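You operate a simulated robot arm through the tools that you are given. There is no shell and no other tool.

You run a simulated robot arm. Do the job below in one go: nothing can be reset, and whatever is moved stays where it is left.

TASK
Turn diverter 2 to outlet C by hand.
Fine: switch it off first; slacken the belt knob, turn the rotor dial, tighten the knob, then switch back on.

Only the result counts: the job must be done as asked and must still hold three seconds after the hand-in. Knocking over, shifting, dropping, spilling or breaking anything else fails it.

THE ROBOT
A 7-joint arm with a two-finger parallel gripper, fixed in place. Base frame: the origin is at the foot of the arm, x ahead of it, y to its left, z up. Units: cm, degrees, N and s.
It reaches about 92.6 cm from its shoulder. Its first joint turns from -115.0 to 115.0 degrees. Payload 3.91 kg.
Tool frame: the origin (TCP) lies between the finger pads and is the grasp point; the fingertips stand 3 cm ahead of it; z points along the fingers, y is the line along which they close. Largest opening 11 cm; finger width 2, thickness 1; the body of the gripper, 4.8 by 11.2 cm, starts 5.5 cm behind the TCP.
Orientation is that of the tool frame in the base frame, as a unit quaternion [w, x, y, z]. With the fingers straight down and closing along the base's y, the tool's x points along the base's -x, its y along +y and its z along -z.

THE INTERFACE
- The arm moves only by the tool servo_tool. Its argument "plan" is a list of rows, each a list of 7 numbers: the turn, a rotation vector about the base's x, y, z in degrees, then the shift along the base's x, y, z in cm, then the opening, from 0 (shut) to 1 (fully open). In form: [[wx, wy, wz, dx, dy, dz, fingers], ...]. A call has 1 to 20 rows; each row shifts and turns the commanded pose from where the row before left it. Each row takes 0.2 s and may step no farther than 5 cm and 8.6 degrees from the row before; otherwise, or with a gripper value out of range, the whole call is refused. Where a pose cannot be reached the arm comes as near as it can. A force on the tool above 40 N (or 10 N above the force at the start of the call, whichever is more), or a blocked arm, ends the call early, and 0.2 s more pass. Each finger travels about 15.3 cm/s and halts on what it meets, pressing with about 30 N; the grip force reading is that of the motor and also rises with nothing between the fingers. The clock runs only during rows and for 0.2 s after the last one: add rows that do not move to give the fingers time. It gives the time, the measured TCP pose, the force on the tool (base axes), the opening and the grip force at its end, in the units of the frame above (readings bear some noise), with the torque about the TCP (base axes, N m) and any sound that the robot's microphone picked up, and new pictures: "views" is both (left out), scene, wrist or none.
- Cameras (640 x 400 px; columns grow to the right, rows downward): "scene" is fixed at [5.03, -49.83, 217.54]; the picture's right is [0.18, -0.98, 0.00], its down [-0.80, -0.15, -0.58] and it looks along [0.57, 0.10, -0.81] (base axes); focal length 313 px, centre (320, 200). "wrist" rides on the gripper at [7.2, 1.7, -10.3] in the tool frame; the picture's right is [-0.23, 0.97, 0.00], its down [-0.76, -0.18, -0.62] and it looks along [-0.61, -0.14, 0.78] (tool axes); focal length 222 px, centre (320, 200). There is no depth. A picture from a camera that has moved, and an enlarged one, comes with that camera's place and axes in the base frame and with its lens.
- lift_body(by): slides the trunk up (or, below 0, down) by that many cm; the arm rides with it, the base frame stays. It gives what a move gives, with no picture.
- close_up(camera, box): a new picture of the part [left, top, right, bottom] of that camera's present view, enlarged. No time passes.
- close_job(): hands the job in; it is judged then, once.

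Places have to be worked out from the pictures, the camera data and where the tool is seen. Open the gripper and draw the arm clear of the work before you hand the job in, unless the task says otherwise.

The tools are called after "Request:" by a JSON object that holds its "fn" and its "kwargs". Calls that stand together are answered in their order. servo_tool: Moves the arm, as the interface text tells. Its arguments: {"type":"object","properties":{"plan":{"type":"array","items":{"type":"array","items":{"type":"number"}}},"views":{"type":"string","enum":["both","scene","wrist","none"]}},"required":["plan"]} The other tools are called the same way: lift_body (by) slides the trunk up or down; close_up (camera, box) takes an enlarged picture of a part of a camera's view; close_job () hands the job in.

At the start:

```text
clock: 0.0
position: [39.05, 6.19, 104.07]
orientation: [0.007, -0.329, 0.944, 0.023]
force: [-1.2, 1.0, -0.5]
moment: [0.02, 0.01, -0.02]
gripper_width: 10.99
finger_force: 0.0
trunk travel left (down, up): [-67.5, 31.5]
```

scene: 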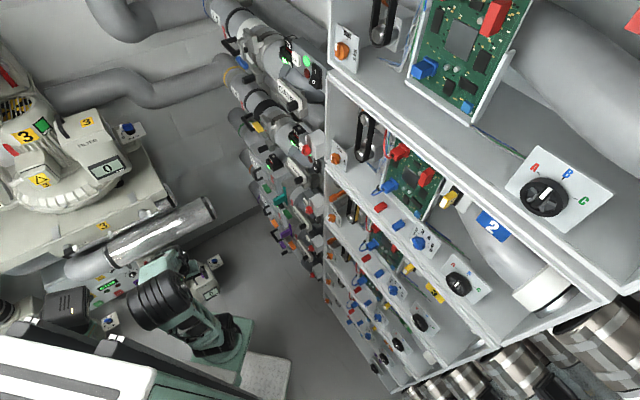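
wrist: 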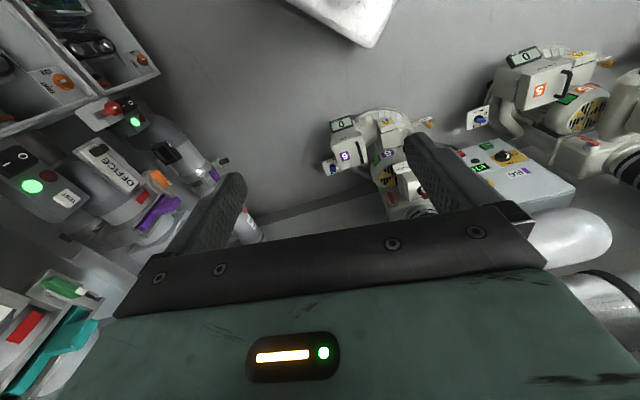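

I'll start by looking closely at the scene to identify diverter 2 and its parts.

Request:
{"fn": "close_up", "kwargs": {"camera": "scene", "box": [320, 80, 640, 280]}}

Request:
{"fn": "close_up", "kwargs": {"camera": "scene", "box": [320, 200, 640, 400]}}

Request:
{"fn": "close_up", "kwargs": {"camera": "scene", "box": [180, 0, 420, 150]}}

Request:
{"fn": "close_up", "kwargs": {"camera": "scene", "box": [0, 60, 240, 210]}}

Request:
{"fn": "close_up", "kwargs": {"camera": "scene", "box": [0, 200, 320, 400]}}

Request:
{"fn": "close_up", "kwargs": {"camera": "scene", "box": [220, 60, 380, 160]}}

Request:
{"fn": "close_up", "kwargs": {"camera": "scene", "box": [220, 140, 380, 240]}}

Request:
{"fn": "close_up", "kwargs": {"camera": "wrist", "box": [0, 0, 320, 200]}}

Request:
{"fn": "close_up", "kwargs": {"camera": "wrist", "box": [320, 0, 640, 200]}}

Request:
{"fn": "close_up", "kwargs": {"camera": "wrist", "box": [0, 200, 320, 400]}}

```text
2.00 times, centred on (480, 180) of scene
camera zoom: at [5.03, -49.83, 217.54], right [0.18, -0.98, 0.0], down [-0.8, -0.15, -0.58], along [0.57, 0.1, -0.81], focal length 625 px, centre (0, 240)
```

zoom: 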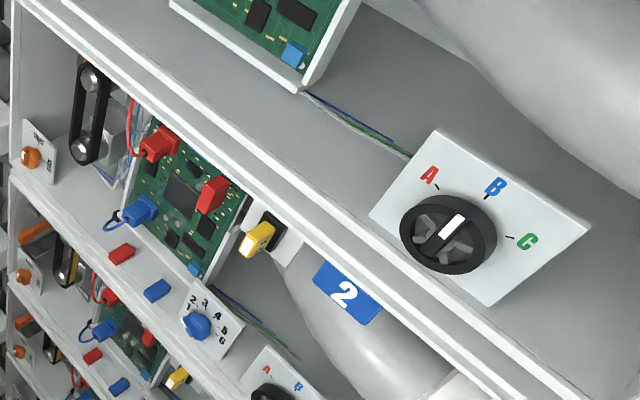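

```text
2.00 times, centred on (480, 300) of scene
camera zoom: at [5.03, -49.83, 217.54], right [0.18, -0.98, 0.0], down [-0.8, -0.15, -0.58], along [0.57, 0.1, -0.81], focal length 625 px, centre (0, 0)
```

zoom: 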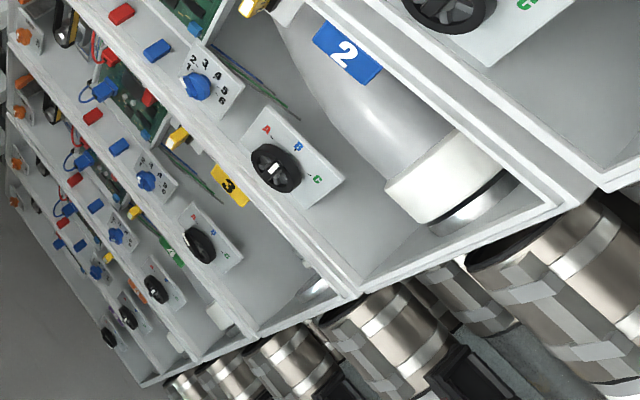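

```text
2.67 times, centred on (300, 75) of scene
camera zoom: at [5.03, -49.83, 217.54], right [0.18, -0.98, 0.0], down [-0.8, -0.15, -0.58], along [0.57, 0.1, -0.81], focal length 834 px, centre (373, 533)
```

zoom: 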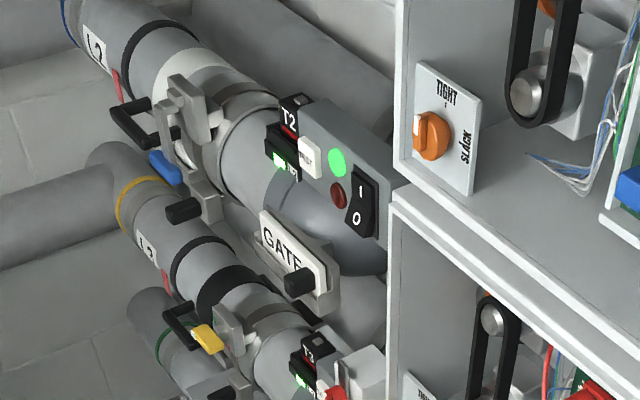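

```text
2.67 times, centred on (120, 135) of scene
camera zoom: at [5.03, -49.83, 217.54], right [0.18, -0.98, 0.0], down [-0.8, -0.15, -0.58], along [0.57, 0.1, -0.81], focal length 834 px, centre (853, 373)
```

zoom: 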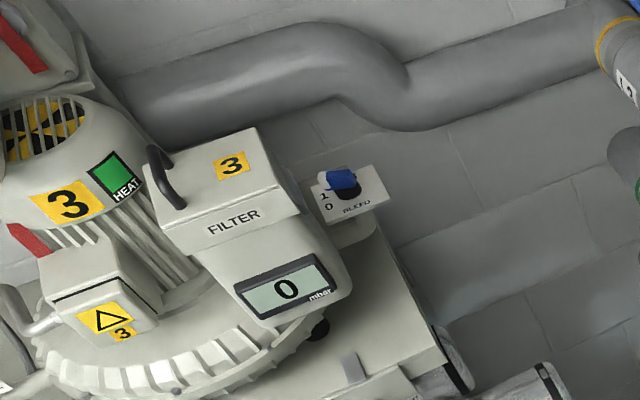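

```text
2.00 times, centred on (160, 300) of scene
camera zoom: at [5.03, -49.83, 217.54], right [0.18, -0.98, 0.0], down [-0.8, -0.15, -0.58], along [0.57, 0.1, -0.81], focal length 625 px, centre (640, 0)
```

zoom: 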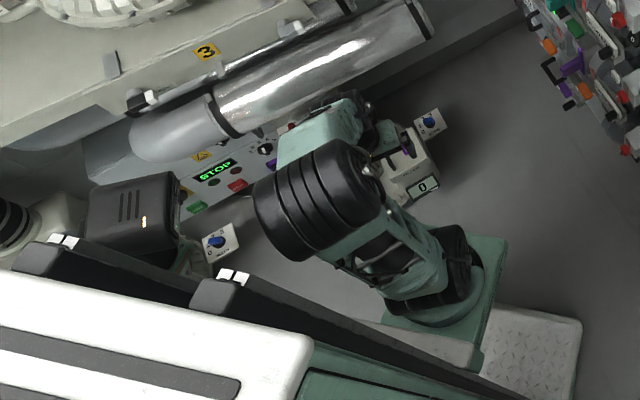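

```text
4.00 times, centred on (300, 110) of scene
camera zoom: at [5.03, -49.83, 217.54], right [0.18, -0.98, 0.0], down [-0.8, -0.15, -0.58], along [0.57, 0.1, -0.81], focal length 1250 px, centre (400, 560)
```

zoom: 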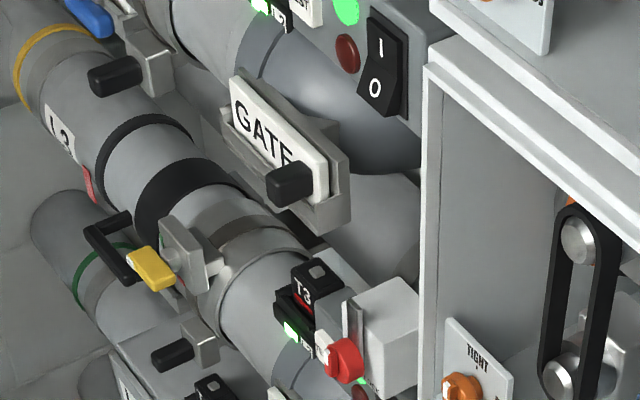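

```text
4.00 times, centred on (300, 190) of scene
camera zoom: at [5.03, -49.83, 217.54], right [0.18, -0.98, 0.0], down [-0.8, -0.15, -0.58], along [0.57, 0.1, -0.81], focal length 1250 px, centre (400, 240)
```

zoom: 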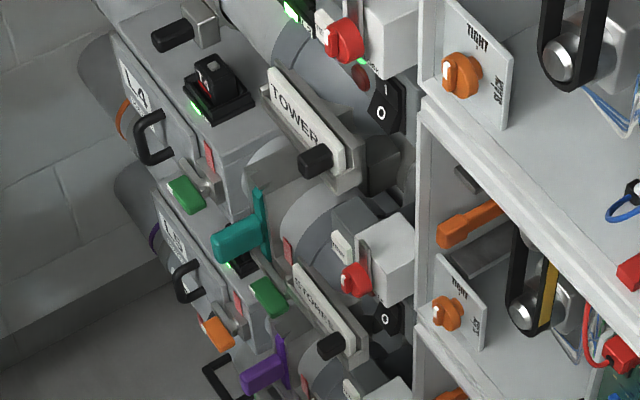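

```text
2.00 times, centred on (160, 100) of wrist
camera zoom: at [32.33, 2.54, 114.2], right [-0.43, 0.9, 0.05], down [0.71, 0.3, 0.64], along [0.56, 0.3, -0.77], focal length 444 px, centre (640, 400)
```

zoom: 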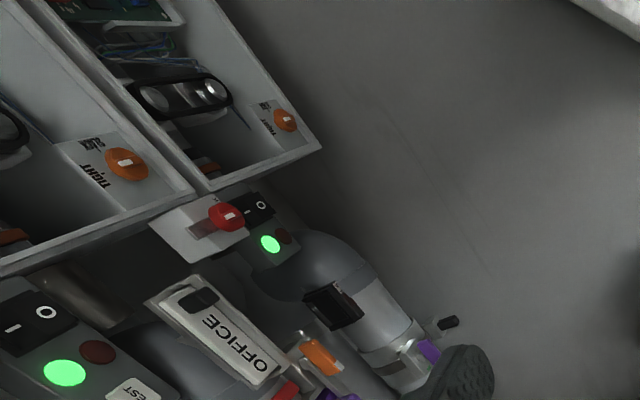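

```text
2.00 times, centred on (480, 100) of wrist
camera zoom: at [32.33, 2.54, 114.2], right [-0.43, 0.9, 0.05], down [0.71, 0.3, 0.64], along [0.56, 0.3, -0.77], focal length 444 px, centre (0, 400)
```

zoom: 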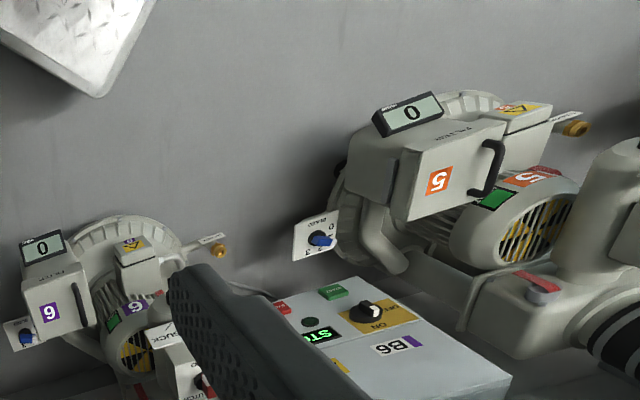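

```text
2.00 times, centred on (160, 300) of wrist
camera zoom: at [32.33, 2.54, 114.2], right [-0.43, 0.9, 0.05], down [0.71, 0.3, 0.64], along [0.56, 0.3, -0.77], focal length 444 px, centre (640, 0)
```

zoom: 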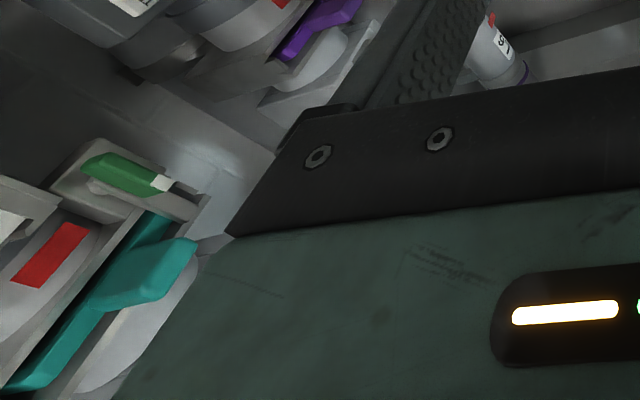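

Bay 2 appears to be the second shelf down (blue "2" on its pipe), with the belt knob at left and the A/B/C dial at right. I'll zoom in further on bay 2 and its neighbours before moving.

Request:
{"fn": "close_up", "kwargs": {"camera": "scene", "box": [400, 230, 520, 305]}}

Request:
{"fn": "close_up", "kwargs": {"camera": "scene", "box": [310, 90, 430, 165]}}

Request:
{"fn": "close_up", "kwargs": {"camera": "scene", "box": [240, 30, 360, 105]}}

Request:
{"fn": "close_up", "kwargs": {"camera": "scene", "box": [270, 200, 390, 275]}}

Request:
{"fn": "close_up", "kwargs": {"camera": "scene", "box": [360, 150, 480, 225]}}

Request:
{"fn": "close_up", "kwargs": {"camera": "scene", "box": [200, 0, 320, 75]}}

Request:
{"fn": "close_up", "kwargs": {"camera": "scene", "box": [520, 0, 640, 75]}}

```text
5.33 times, centred on (460, 268) of scene
camera zoom: at [5.03, -49.83, 217.54], right [0.18, -0.98, 0.0], down [-0.8, -0.15, -0.58], along [0.57, 0.1, -0.81], focal length 1667 px, centre (-427, -160)
```

zoom: 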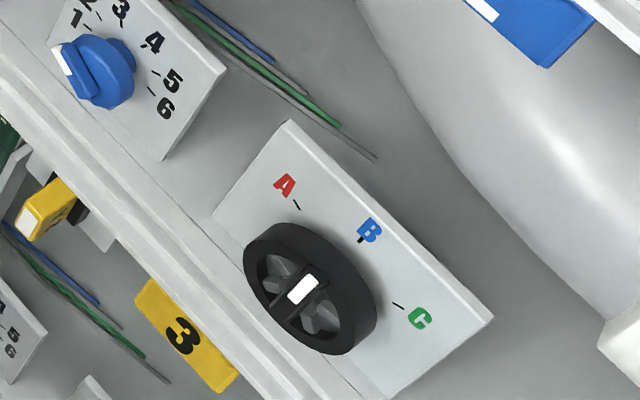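

```text
5.33 times, centred on (370, 128) of scene
camera zoom: at [5.03, -49.83, 217.54], right [0.18, -0.98, 0.0], down [-0.8, -0.15, -0.58], along [0.57, 0.1, -0.81], focal length 1667 px, centre (53, 587)
```

zoom: 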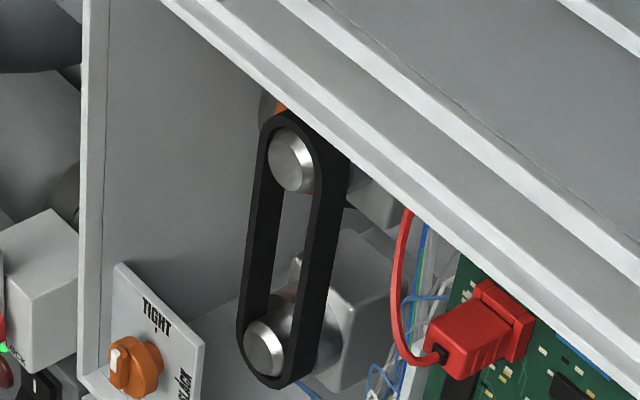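

```text
5.33 times, centred on (300, 68) of scene
camera zoom: at [5.03, -49.83, 217.54], right [0.18, -0.98, 0.0], down [-0.8, -0.15, -0.58], along [0.57, 0.1, -0.81], focal length 1667 px, centre (427, 907)
```

zoom: 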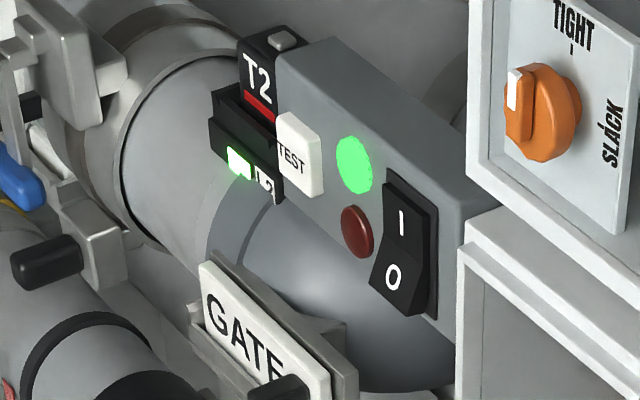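

```text
5.33 times, centred on (330, 238) of scene
camera zoom: at [5.03, -49.83, 217.54], right [0.18, -0.98, 0.0], down [-0.8, -0.15, -0.58], along [0.57, 0.1, -0.81], focal length 1667 px, centre (267, 0)
```

zoom: 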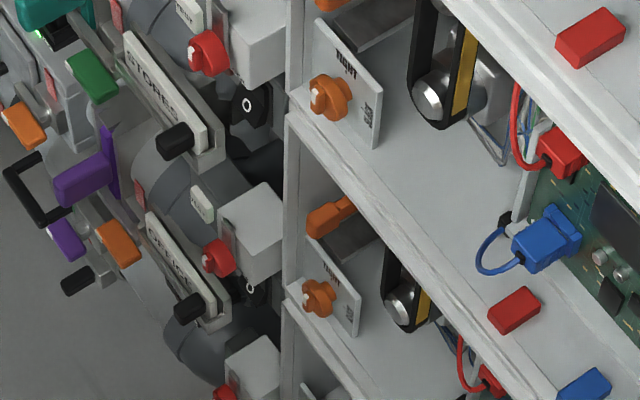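

```text
5.33 times, centred on (420, 188) of scene
camera zoom: at [5.03, -49.83, 217.54], right [0.18, -0.98, 0.0], down [-0.8, -0.15, -0.58], along [0.57, 0.1, -0.81], focal length 1667 px, centre (-213, 267)
```

zoom: 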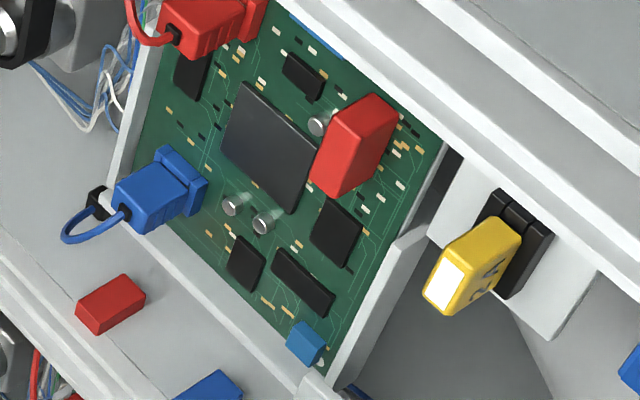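

```text
5.33 times, centred on (260, 38) of scene
camera zoom: at [5.03, -49.83, 217.54], right [0.18, -0.98, 0.0], down [-0.8, -0.15, -0.58], along [0.57, 0.1, -0.81], focal length 1667 px, centre (640, 1067)
```

zoom: 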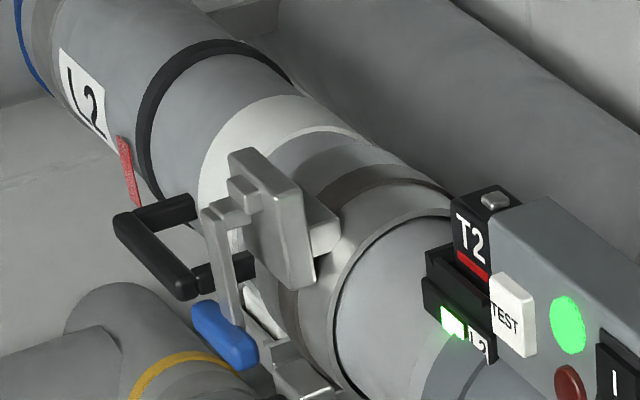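

```text
5.33 times, centred on (580, 38) of scene
camera zoom: at [5.03, -49.83, 217.54], right [0.18, -0.98, 0.0], down [-0.8, -0.15, -0.58], along [0.57, 0.1, -0.81], focal length 1667 px, centre (-1067, 1067)
```

zoom: 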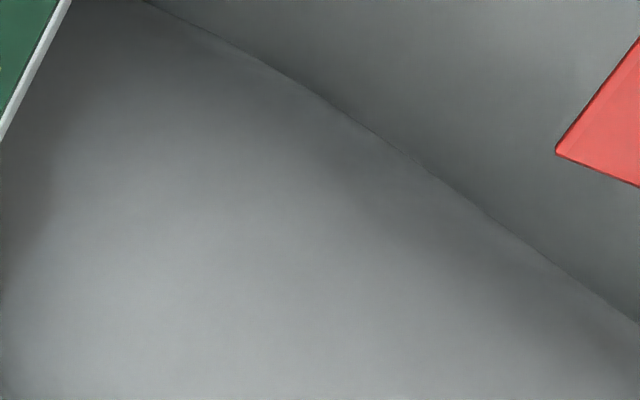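

From triangulation with both cameras, the shelf front runs diagonally (facing the robot). Bay 2's floor is at about z 144 and its ceiling about z 176. The belt knob is near (68,-43,150), the dial near (36,-76,148) and the T2 rocker near (73,-37,172). All of these are above the current height, so I'll raise the trunk first.

Request:
{"fn": "lift_body", "kwargs": {"by": 25}}

```text
clock: 2.6
position: [38.88, 6.32, 129.0]
orientation: [0.008, -0.328, 0.944, 0.024]
force: [-0.2, 0.0, 0.2]
moment: [0.02, -0.05, 0.01]
gripper_width: 11.01
finger_force: 0.1
trunk travel left (down, up): [-92.5, 6.5]
```

The trunk is up 25 cm. Now I'll swing the tool to the right toward the shelf, yawing about -82° while staying well clear of its front plane, and look.

Request:
{"fn": "servo_tool", "kwargs": {"plan": [[0, 0, -8.24, 0.1, -4.2, 1.0, 1], [0, 0, -8.24, 0.1, -4.2, 1.0, 1], [0, 0, -8.24, 0.1, -4.2, 1.0, 1], [0, 0, -8.24, 0.1, -4.2, 1.0, 1], [0, 0, -8.24, 0.1, -4.2, 1.0, 1], [0, 0, -8.24, 0.1, -4.2, 1.0, 1], [0, 0, -8.24, 0.1, -4.2, 1.0, 1], [0, 0, -8.24, 0.1, -4.2, 1.0, 1], [0, 0, -8.24, 0.1, -4.2, 1.0, 1], [0, 0, -8.24, 0.1, -4.2, 1.0, 1]], "views": "both"}}

```text
clock: 4.8
position: [44.66, -33.62, 138.39]
orientation: [0.022, 0.376, 0.926, 0.013]
force: [-0.2, 0.4, 0.7]
moment: [0.02, 0.02, -0.01]
gripper_width: 11.01
finger_force: 0.0
out of reach, approached as far as the arm can: row 1, 2, 3, 4
trunk travel left (down, up): [-92.5, 6.5]
camera wrist: at [40.27, -27.47, 148.64], right [0.84, 0.54, 0.05], down [0.39, -0.66, 0.64], along [0.38, -0.52, -0.77], focal length 222 px, centre (320, 200)
```

scene: 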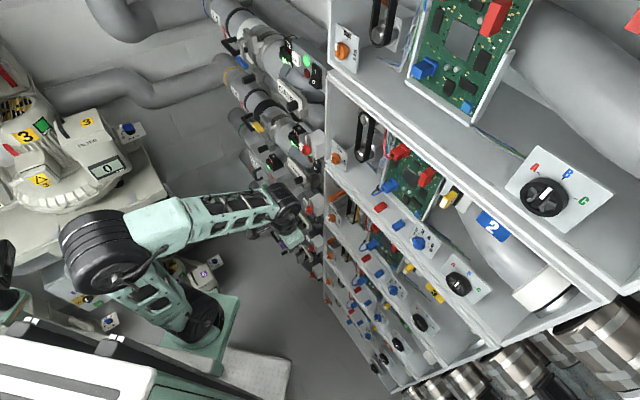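
wrist: 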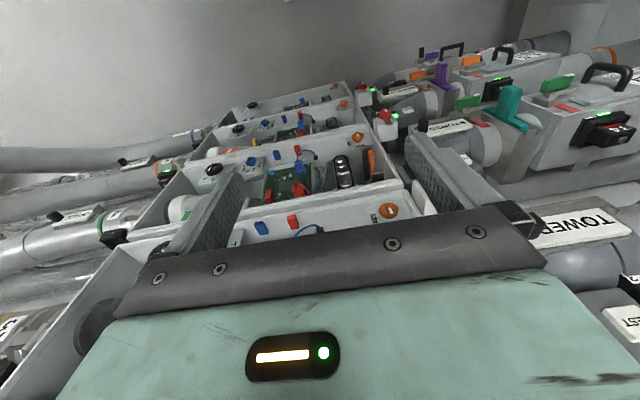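

The arm tracked well and is beside the shelf with the tool pointing down. Now I'll pitch the tool forward so the fingers point horizontally into the shelf, rising toward bay 2 height.

Request:
{"fn": "servo_tool", "kwargs": {"plan": [[-5.69, -5.89, 0, 0, 0, 1.5, 1], [-5.69, -5.89, 0, 0, 0, 1.5, 1], [-5.69, -5.89, 0, 0, 0, 1.5, 1], [-5.69, -5.89, 0, 0, 0, 1.5, 1], [-5.69, -5.89, 0, 0, 0, 1.5, 1], [-5.69, -5.89, 0, 0, 0, 1.5, 1], [-5.69, -5.89, 0, 0, 0, 1.5, 1], [-5.69, -5.89, 0, 0, 0, 1.5, 1]], "views": "both"}}

```text
clock: 6.6
position: [51.04, -39.07, 145.99]
orientation: [0.52, 0.302, 0.775, -0.192]
force: [-0.7, 0.4, 0.4]
moment: [-0.02, 0.02, -0.01]
gripper_width: 11.0
finger_force: 0.0
out of reach, approached as far as the arm can: row 3, 4, 6, 7, 8
trunk travel left (down, up): [-92.5, 6.5]
camera wrist: at [43.06, -29.69, 143.35], right [0.71, 0.66, 0.23], down [-0.34, 0.04, 0.94], along [0.61, -0.75, 0.26], focal length 222 px, centre (320, 200)
```

scene: 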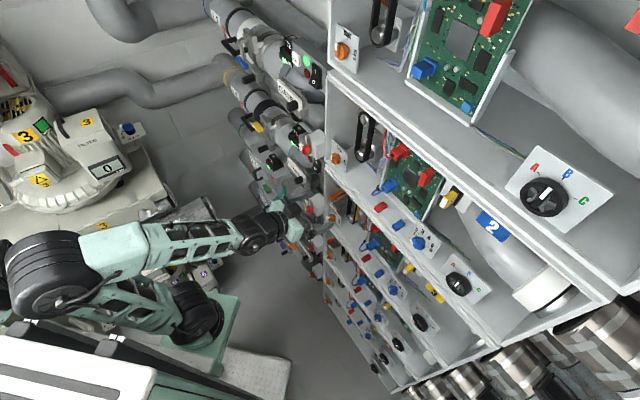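
wrist: 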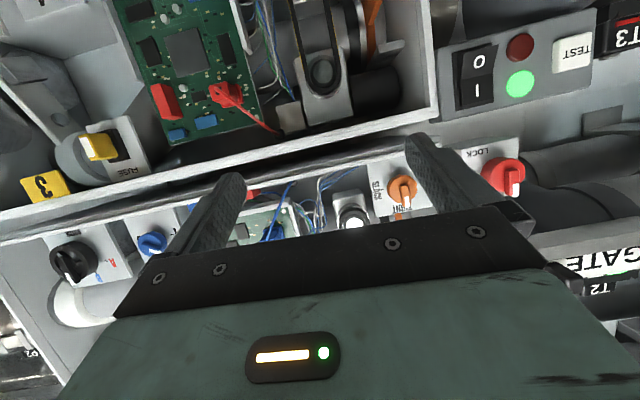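

The wrist camera now looks into the shelf (upside-down view). I see a red LOCK knob beside bay 2, so I'll zoom in on details.

Request:
{"fn": "close_up", "kwargs": {"camera": "wrist", "box": [340, 100, 640, 288]}}

Request:
{"fn": "close_up", "kwargs": {"camera": "wrist", "box": [400, 0, 640, 150]}}

Request:
{"fn": "close_up", "kwargs": {"camera": "wrist", "box": [0, 130, 240, 280]}}

Request:
{"fn": "close_up", "kwargs": {"camera": "wrist", "box": [180, 150, 440, 312]}}

Request:
{"fn": "close_up", "kwargs": {"camera": "wrist", "box": [0, 250, 160, 350]}}

Request:
{"fn": "close_up", "kwargs": {"camera": "scene", "box": [270, 110, 350, 160]}}

```text
2.13 times, centred on (490, 194) of wrist
camera zoom: at [43.06, -29.69, 143.35], right [0.71, 0.66, 0.23], down [-0.34, 0.04, 0.94], along [0.61, -0.75, 0.26], focal length 473 px, centre (-42, 213)
```

zoom: 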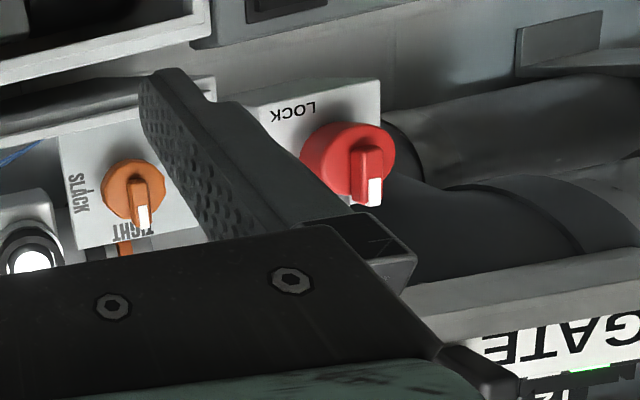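

```text
2.67 times, centred on (520, 75) of wrist
camera zoom: at [43.06, -29.69, 143.35], right [0.71, 0.66, 0.23], down [-0.34, 0.04, 0.94], along [0.61, -0.75, 0.26], focal length 592 px, centre (-213, 533)
```

zoom: 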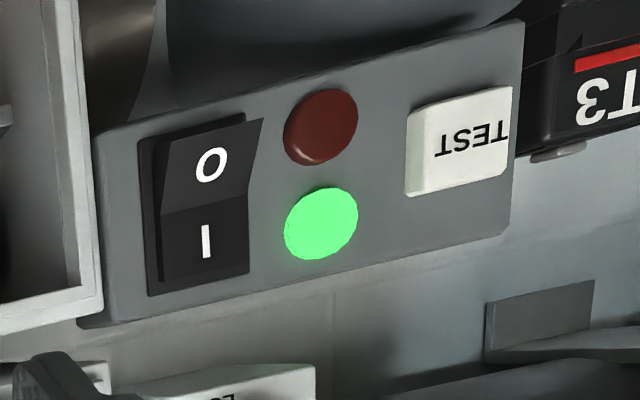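

```text
2.67 times, centred on (120, 205) of wrist
camera zoom: at [43.06, -29.69, 143.35], right [0.71, 0.66, 0.23], down [-0.34, 0.04, 0.94], along [0.61, -0.75, 0.26], focal length 592 px, centre (853, 187)
```

zoom: 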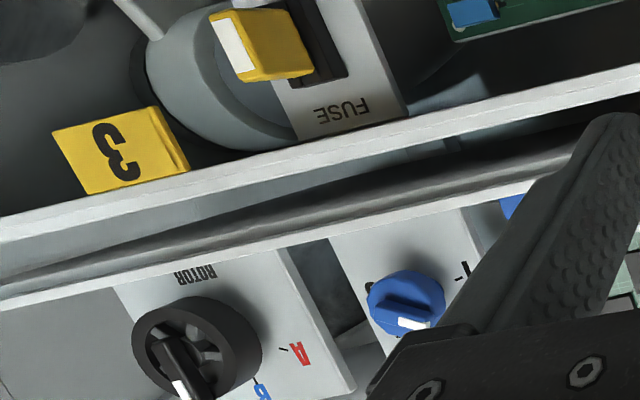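

```text
2.46 times, centred on (310, 231) of wrist
camera zoom: at [43.06, -29.69, 143.35], right [0.71, 0.66, 0.23], down [-0.34, 0.04, 0.94], along [0.61, -0.75, 0.26], focal length 547 px, centre (345, 124)
```

zoom: 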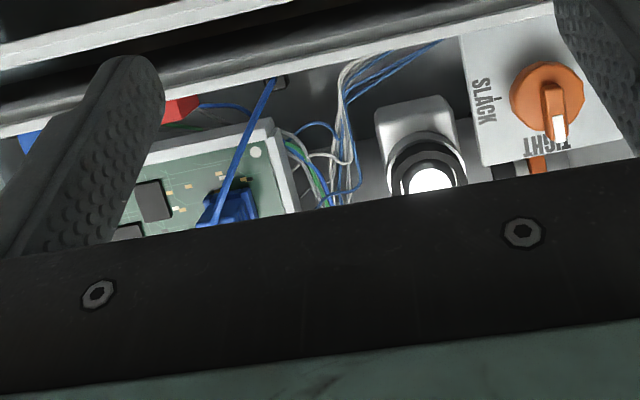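

```text
4.00 times, centred on (80, 300) of wrist
camera zoom: at [43.06, -29.69, 143.35], right [0.71, 0.66, 0.23], down [-0.34, 0.04, 0.94], along [0.61, -0.75, 0.26], focal length 888 px, centre (1280, -200)
```

zoom: 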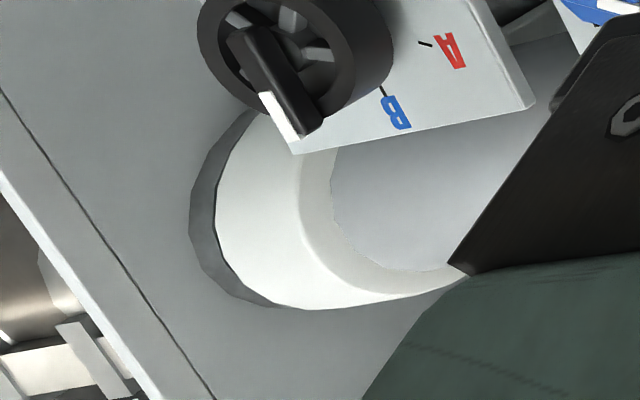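

```text
8.00 times, centred on (310, 135) of scene
camera zoom: at [5.03, -49.83, 217.54], right [0.18, -0.98, 0.0], down [-0.8, -0.15, -0.58], along [0.57, 0.1, -0.81], focal length 2501 px, centre (400, 720)
```

zoom: 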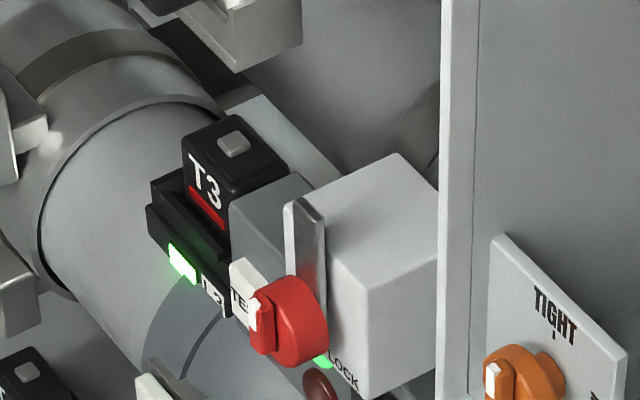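

The rocker and dial look close to the arm's reach limit from its shoulder, so I'll raise the trunk the rest of the way before going further.

Request:
{"fn": "lift_body", "kwargs": {"by": 6.5}}

```text
clock: 7.6
position: [51.13, -39.23, 152.63]
orientation: [0.519, 0.303, 0.776, -0.192]
force: [0.5, 0.9, -1.1]
moment: [0.06, 0.03, -0.02]
gripper_width: 11.02
finger_force: 0.0
trunk travel left (down, up): [-99.0, 0.0]
```

Trunk is at the top. I'll finish levelling the tool and shift left and up so the wrist camera sees the T2 rocker.

Request:
{"fn": "servo_tool", "kwargs": {"plan": [[-5.5, -5.7, 0, 1.0, 1.0, 2.5, 1], [-5.5, -5.7, 0, 1.0, 1.0, 2.5, 1], [-5.5, -5.7, 0, 1.0, 1.0, 2.5, 1]], "views": "both"}}

```text
clock: 8.4
position: [54.99, -37.15, 160.52]
orientation: [0.667, 0.249, 0.655, -0.253]
force: [0.3, 0.0, 0.3]
moment: [0.02, 0.04, -0.01]
gripper_width: 11.0
finger_force: 0.1
out of reach, approached as far as the arm can: row 1, 2
trunk travel left (down, up): [-99.0, 0.0]
camera wrist: at [48.61, -29.04, 153.14], right [0.65, 0.73, 0.23], down [-0.59, 0.29, 0.75], along [0.48, -0.62, 0.62], focal length 222 px, centre (320, 200)
```

scene: 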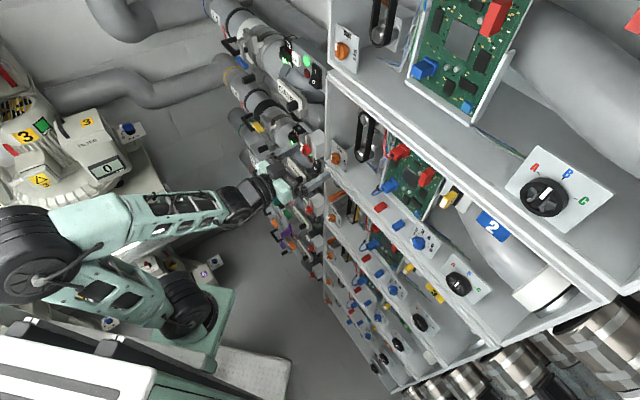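
wrist: 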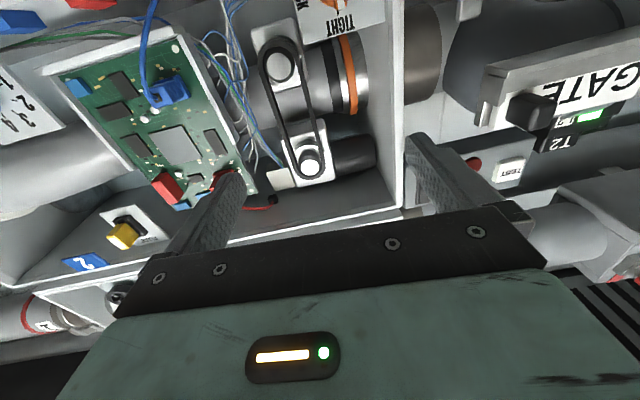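

The tool is level and facing the shelf. I'll close the fingers for a clear view and shift left to bring the T2 rocker into sight.

Request:
{"fn": "servo_tool", "kwargs": {"plan": [[0, 0, 0, 2.0, 2.6, 1.0, 0], [0, 0, 0, 2.0, 2.6, 1.0, 0], [0, 0, 0, 2.0, 2.6, 1.0, 0]], "views": "both"}}

```text
clock: 9.2
position: [61.02, -29.25, 163.33]
orientation: [0.666, 0.25, 0.656, -0.254]
force: [0.0, 0.2, -0.2]
moment: [0.0, -0.01, -0.01]
gripper_width: 0.0
finger_force: 30.2
trunk travel left (down, up): [-99.0, 0.0]
camera wrist: at [54.52, -21.18, 155.94], right [0.65, 0.73, 0.23], down [-0.59, 0.29, 0.75], along [0.48, -0.62, 0.62], focal length 222 px, centre (320, 200)
```

scene: 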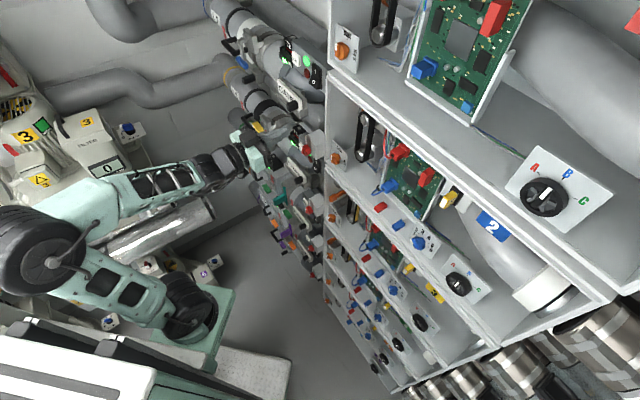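
wrist: 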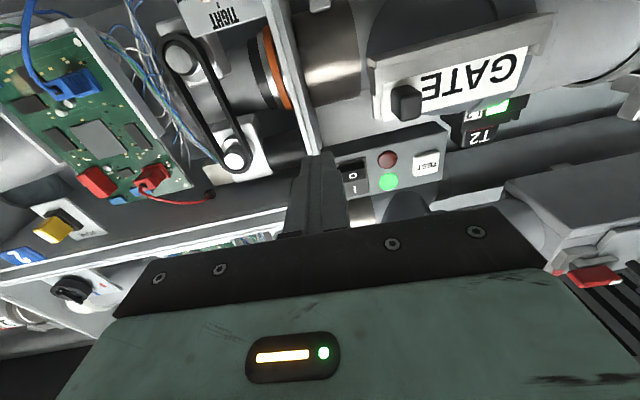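

Request:
{"fn": "close_up", "kwargs": {"camera": "wrist", "box": [300, 100, 460, 200]}}

Request:
{"fn": "close_up", "kwargs": {"camera": "scene", "box": [200, 30, 360, 130]}}

Request:
{"fn": "close_up", "kwargs": {"camera": "wrist", "box": [360, 20, 640, 195]}}

```text
4.00 times, centred on (380, 150) of wrist
camera zoom: at [54.52, -21.18, 155.94], right [0.65, 0.73, 0.23], down [-0.59, 0.29, 0.75], along [0.48, -0.62, 0.62], focal length 888 px, centre (80, 400)
```

zoom: 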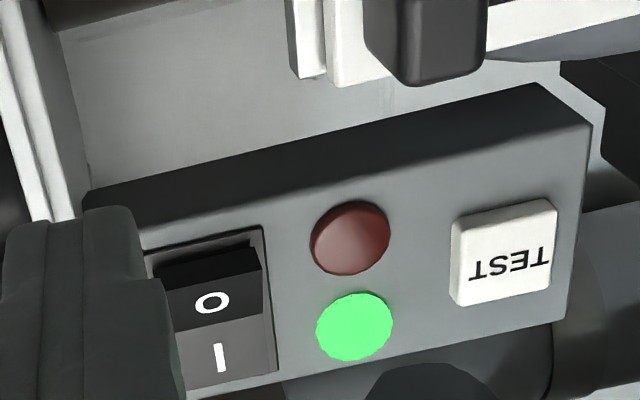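

```text
4.00 times, centred on (280, 80) of scene
camera zoom: at [5.03, -49.83, 217.54], right [0.18, -0.98, 0.0], down [-0.8, -0.15, -0.58], along [0.57, 0.1, -0.81], focal length 1250 px, centre (480, 680)
```

zoom: 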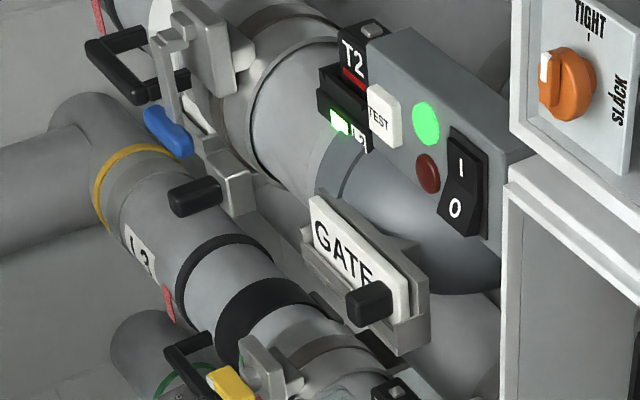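

```text
2.29 times, centred on (500, 108) of wrist
camera zoom: at [54.52, -21.18, 155.94], right [0.65, 0.73, 0.23], down [-0.59, 0.29, 0.75], along [0.48, -0.62, 0.62], focal length 508 px, centre (-91, 411)
```

zoom: 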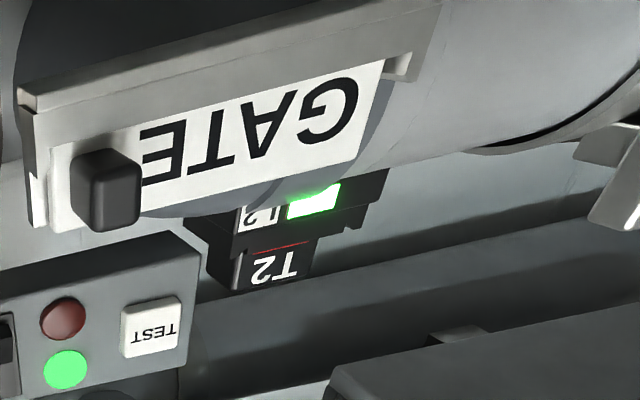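

The T2 rocker triangulates well: its "0" half is at about (72.2,-36.2,171.7) and its "I" half at z≈174.3. The "0" half is sticking out, so the unit is ON. I'll move the closed fingertips to a point about 4 cm in front of the "0" half.

Request:
{"fn": "servo_tool", "kwargs": {"plan": [[0, 0, 0, 0.5, 0.5, 2.7, 0], [0, 0, 0, 2.2, -1.2, 2.7, 0], [0, 0, 0, 2.2, -1.2, 2.4, 0], [0, 0, 0, 0.9, -0.4, 0, 0]], "views": "both"}}

```text
clock: 10.2
position: [66.76, -31.6, 171.39]
orientation: [0.667, 0.25, 0.655, -0.254]
force: [-0.2, 0.4, -0.4]
moment: [0.0, -0.03, -0.02]
gripper_width: 0.03
finger_force: 29.3
trunk travel left (down, up): [-99.0, 0.0]
camera wrist: at [60.36, -23.52, 163.86], right [0.64, 0.73, 0.23], down [-0.59, 0.29, 0.75], along [0.48, -0.62, 0.62], focal length 222 px, centre (320, 200)
```

scene: 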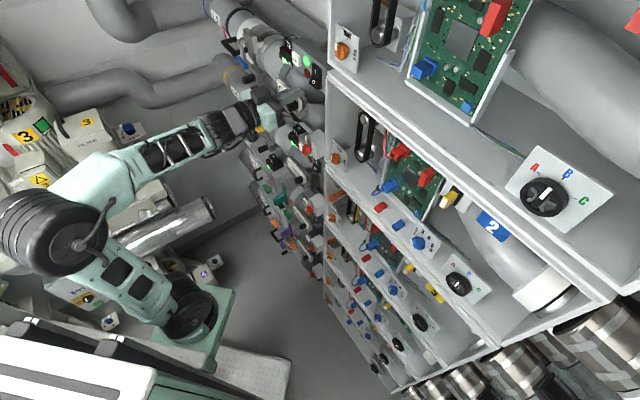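
wrist: 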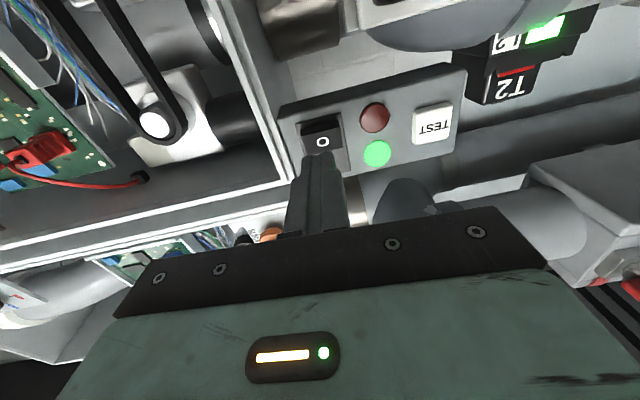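

The fingertips are lined up with the "0" half, matching the prediction. Next I press forward slowly along the tool axis.

Request:
{"fn": "servo_tool", "kwargs": {"plan": [[0, 0, 0, 0.75, -0.66, 0, 0], [0, 0, 0, 0.75, -0.66, 0, 0], [0, 0, 0, 0.75, -0.66, 0, 0], [0, 0, 0, 0.37, -0.33, 0, 0], [0, 0, 0, 0.37, -0.33, 0, 0], [0, 0, 0, 0.3, -0.27, 0, 0]], "views": "wrist"}}

Request:
{"fn": "close_up", "kwargs": {"camera": "scene", "box": [240, 30, 360, 105]}}

Request:
{"fn": "close_up", "kwargs": {"camera": "wrist", "box": [250, 80, 490, 230]}}

```text
clock: 11.6
position: [70.08, -34.45, 171.3]
orientation: [0.666, 0.25, 0.655, -0.254]
force: [-0.2, 0.0, -0.3]
moment: [0.01, 0.02, -0.01]
gripper_width: 0.0
finger_force: 29.8
trunk travel left (down, up): [-99.0, 0.0]
camera wrist: at [63.62, -26.44, 163.85], right [0.64, 0.73, 0.23], down [-0.59, 0.29, 0.75], along [0.48, -0.62, 0.62], focal length 222 px, centre (320, 200)
```

wrist: 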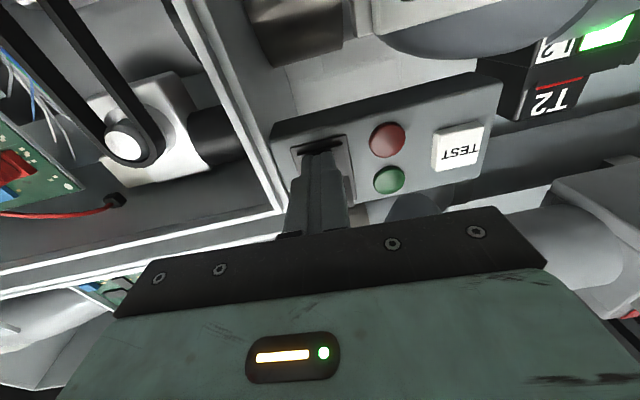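

```text
5.33 times, centred on (300, 68) of scene
camera zoom: at [5.03, -49.83, 217.54], right [0.18, -0.98, 0.0], down [-0.8, -0.15, -0.58], along [0.57, 0.1, -0.81], focal length 1667 px, centre (427, 907)
```

zoom: 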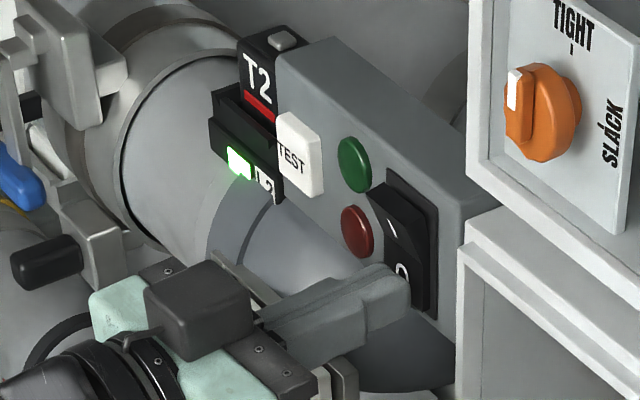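

```text
2.67 times, centred on (370, 155) of wrist
camera zoom: at [63.62, -26.44, 163.85], right [0.64, 0.73, 0.23], down [-0.59, 0.29, 0.75], along [0.48, -0.62, 0.62], focal length 592 px, centre (187, 320)
```

zoom: 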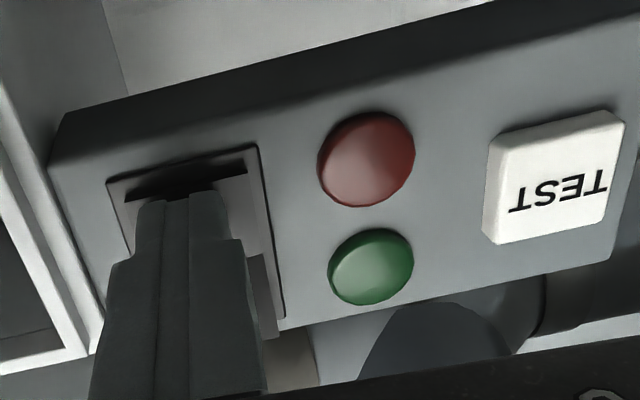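

The green lamp went out, so diverter 2 is now switched off. I'll back away and come down to a point in front of the belt knob, at about (67.0,-43.3,151.3), with the fingers slightly open.

Request:
{"fn": "servo_tool", "kwargs": {"plan": [[0, 0, 0, -2.2, 2.0, 0, 0], [0, 0, 0, -2.2, 2.0, 0, 0], [0, 0, 0, -2.2, 2.0, 0, 0], [0, 0, -1.2, -0.6, -1.72, -4.0, 0.35], [0, 0, -1.2, -0.6, -1.72, -4.0, 0.35], [0, 0, 0, -0.6, -1.72, -4.0, 0.35], [0, 0, 0, -0.6, -1.72, -4.0, 0.35], [0, 0, 0, -0.6, -1.72, -4.0, 0.35]], "views": "both"}}

```text
clock: 13.4
position: [60.84, -37.34, 151.5]
orientation: [0.661, 0.262, 0.651, -0.265]
force: [0.2, 0.2, -1.1]
moment: [0.0, -0.01, 0.02]
gripper_width: 3.85
finger_force: 0.1
out of reach, approached as far as the arm can: row 8
trunk travel left (down, up): [-99.0, 0.0]
camera wrist: at [54.73, -28.96, 143.98], right [0.67, 0.7, 0.23], down [-0.58, 0.31, 0.75], along [0.46, -0.64, 0.62], focal length 222 px, centre (320, 200)
```

scene: 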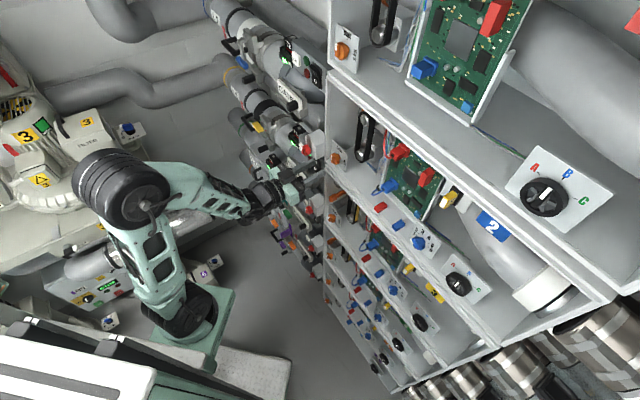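
wrist: 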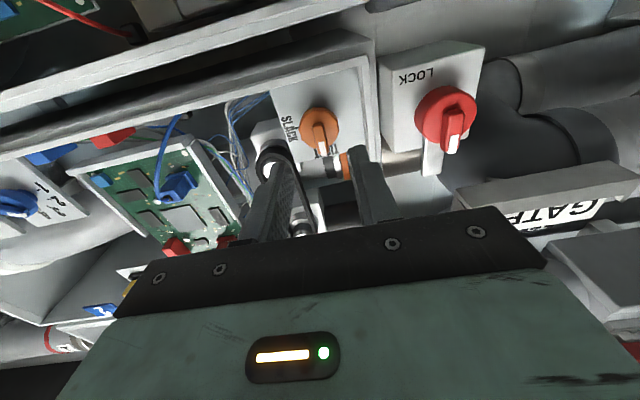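

Request:
{"fn": "close_up", "kwargs": {"camera": "wrist", "box": [240, 50, 400, 150]}}

Request:
{"fn": "close_up", "kwargs": {"camera": "wrist", "box": [360, 20, 520, 120]}}

Request:
{"fn": "close_up", "kwargs": {"camera": "scene", "box": [270, 130, 366, 190]}}

```text
4.00 times, centred on (320, 100) of wrist
camera zoom: at [54.73, -28.96, 143.98], right [0.67, 0.7, 0.23], down [-0.58, 0.31, 0.75], along [0.46, -0.64, 0.62], focal length 888 px, centre (320, 600)
```

zoom: 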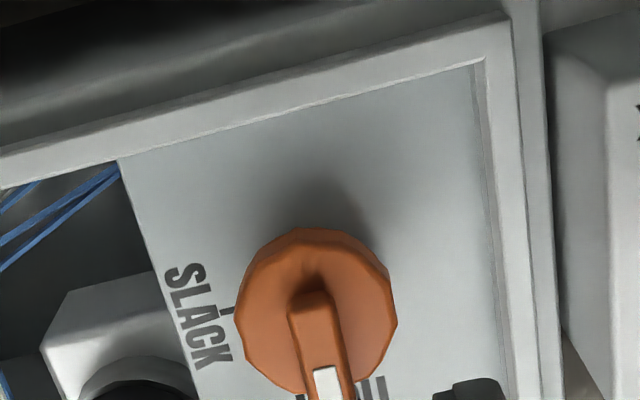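

```text
4.00 times, centred on (440, 70) of wrist
camera zoom: at [54.73, -28.96, 143.98], right [0.67, 0.7, 0.23], down [-0.58, 0.31, 0.75], along [0.46, -0.64, 0.62], focal length 888 px, centre (-160, 720)
```

zoom: 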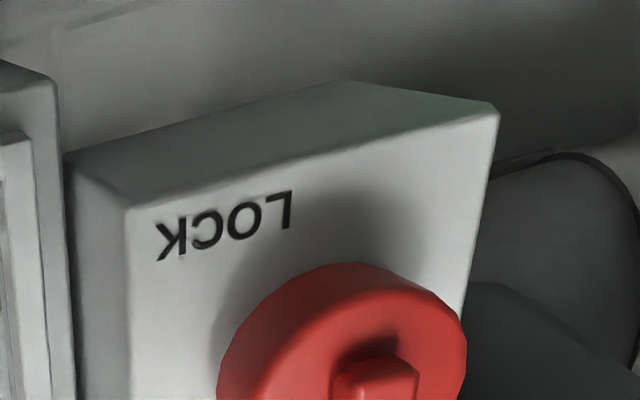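

```text
6.67 times, centred on (318, 160) of scene
camera zoom: at [5.03, -49.83, 217.54], right [0.18, -0.98, 0.0], down [-0.8, -0.15, -0.58], along [0.57, 0.1, -0.81], focal length 2084 px, centre (333, 467)
```

zoom: 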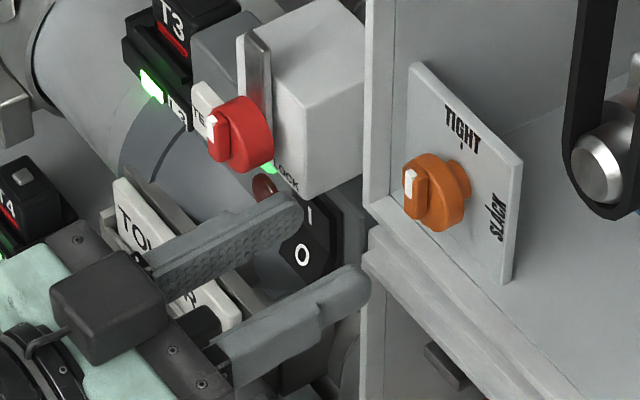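

The bar of the belt knob is vertical, pointing to TIGHT, centred near lateral 15.5 and z 151.3, and its front face is about 4 cm beyond my fingertips. I'll advance so the fingers straddle the bar, then grip it.

Request:
{"fn": "servo_tool", "kwargs": {"plan": [[0, 0, 0, 1.0, -0.85, -0.15, 0.35], [0, 0, 0, 0.98, -0.87, -0.1, 0.35], [0, 0, 0, 0.94, -0.9, 0, 0.35], [0, 0, 0, 0.72, -0.69, 0, 0.35]], "views": "both"}}

Request:
{"fn": "close_up", "kwargs": {"camera": "wrist", "box": [240, 80, 400, 180]}}

Request:
{"fn": "close_up", "kwargs": {"camera": "scene", "box": [290, 130, 370, 180]}}

```text
clock: 14.4
position: [64.41, -40.52, 151.19]
orientation: [0.661, 0.263, 0.649, -0.267]
force: [0.7, 0.6, 0.0]
moment: [0.01, -0.02, 0.03]
gripper_width: 3.87
finger_force: 0.1
trunk travel left (down, up): [-99.0, 0.0]
camera wrist: at [58.37, -32.29, 143.74], right [0.67, 0.7, 0.23], down [-0.58, 0.31, 0.75], along [0.46, -0.64, 0.62], focal length 222 px, centre (320, 200)
```

scene: 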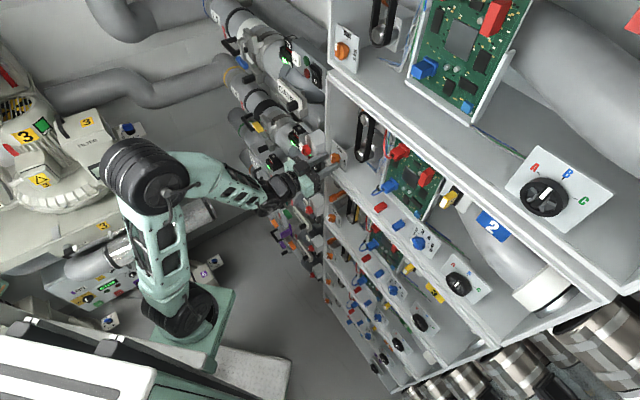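
wrist: 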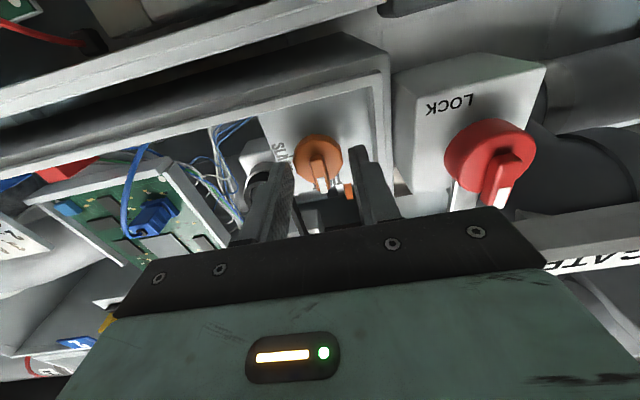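

```text
4.00 times, centred on (320, 130) of wrist
camera zoom: at [58.37, -32.29, 143.74], right [0.67, 0.7, 0.23], down [-0.58, 0.31, 0.75], along [0.46, -0.64, 0.62], focal length 888 px, centre (320, 480)
```

zoom: 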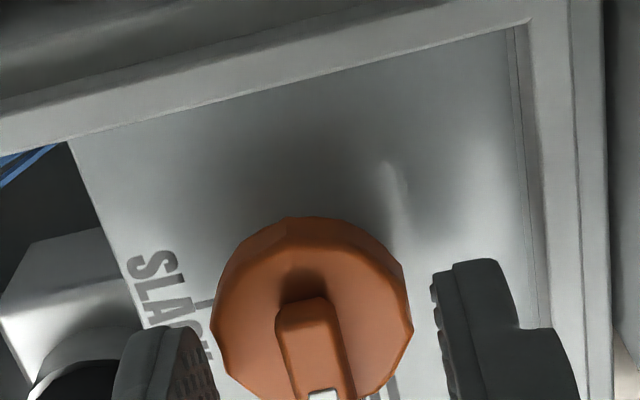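

```text
8.00 times, centred on (330, 155) of scene
camera zoom: at [5.03, -49.83, 217.54], right [0.18, -0.98, 0.0], down [-0.8, -0.15, -0.58], along [0.57, 0.1, -0.81], focal length 2501 px, centre (240, 560)
```

zoom: 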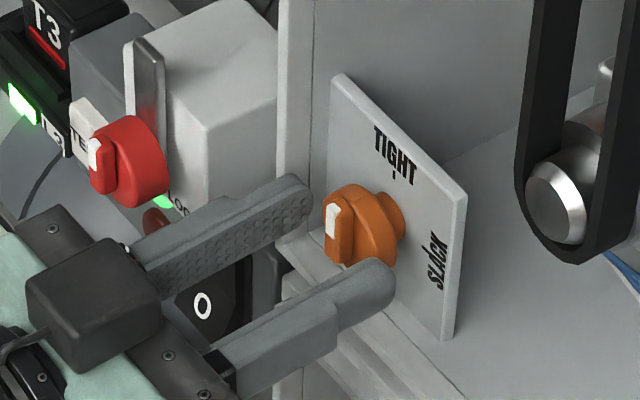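

The fingers straddle the bar and are well centred. I'll advance a little deeper and close on the bar.

Request:
{"fn": "servo_tool", "kwargs": {"plan": [[0, 0, 0, 0.29, -0.28, 0.05, 0.35], [0, 0, 0, 0.14, -0.14, 0.0, 0.35], [0, 0, 0, 0, 0, 0, 0], [0, 0, 0, 0, 0, 0, 0], [0, 0, 0, 0, 0, 0, 0]], "views": "both"}}

Request:
{"fn": "close_up", "kwargs": {"camera": "wrist", "box": [240, 80, 400, 180]}}

Request:
{"fn": "close_up", "kwargs": {"camera": "scene", "box": [290, 130, 370, 180]}}

```text
clock: 15.6
position: [64.77, -40.92, 151.24]
orientation: [0.661, 0.264, 0.649, -0.268]
force: [-6.9, -1.2, -1.0]
moment: [0.07, 0.03, -0.5]
gripper_width: 3.35
finger_force: 44.9
trunk travel left (down, up): [-99.0, 0.0]
camera wrist: at [58.69, -32.74, 143.78], right [0.68, 0.7, 0.23], down [-0.58, 0.31, 0.75], along [0.45, -0.64, 0.62], focal length 222 px, centre (320, 200)
```

scene: 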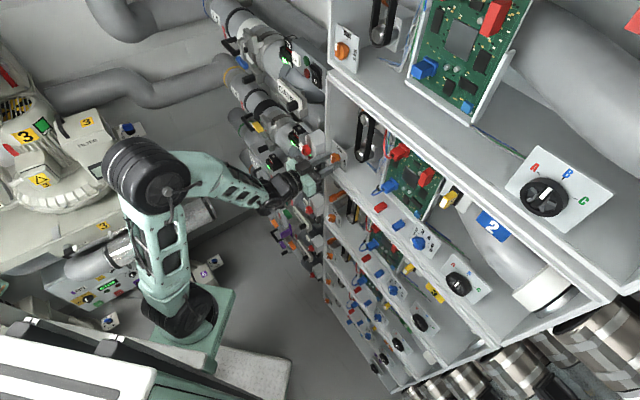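
wrist: 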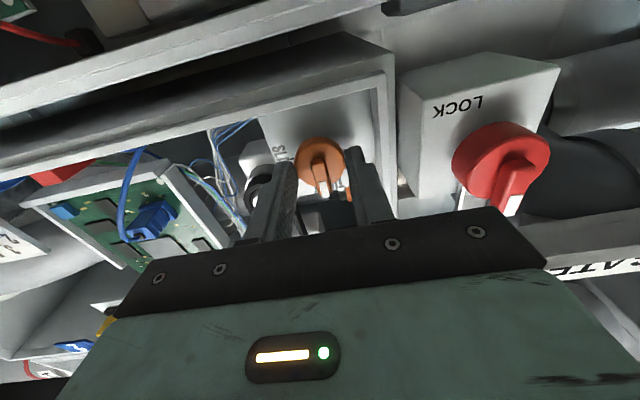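

```text
4.00 times, centred on (320, 130) of wrist
camera zoom: at [58.69, -32.74, 143.78], right [0.68, 0.7, 0.23], down [-0.58, 0.31, 0.75], along [0.45, -0.64, 0.62], focal length 888 px, centre (320, 480)
```

zoom: 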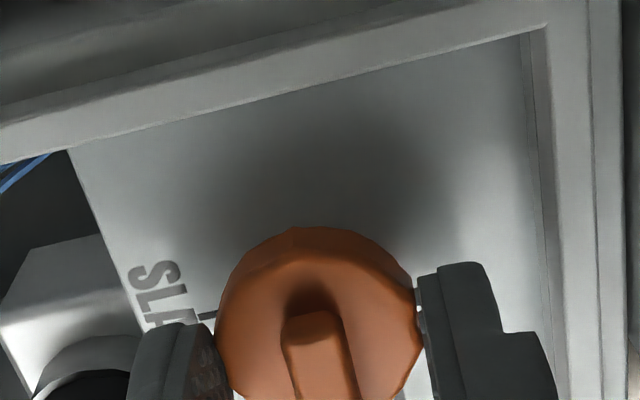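

```text
8.00 times, centred on (330, 155) of scene
camera zoom: at [5.03, -49.83, 217.54], right [0.18, -0.98, 0.0], down [-0.8, -0.15, -0.58], along [0.57, 0.1, -0.81], focal length 2501 px, centre (240, 560)
```

zoom: 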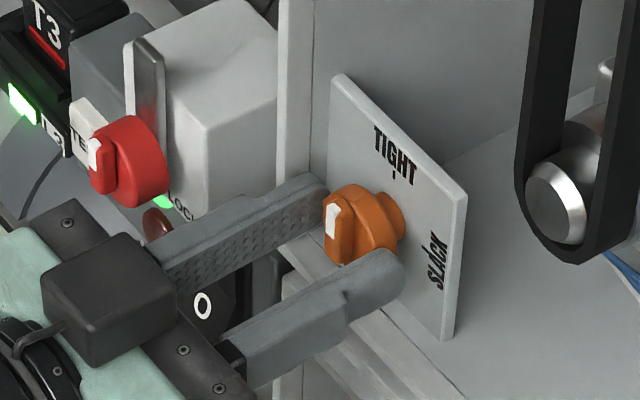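

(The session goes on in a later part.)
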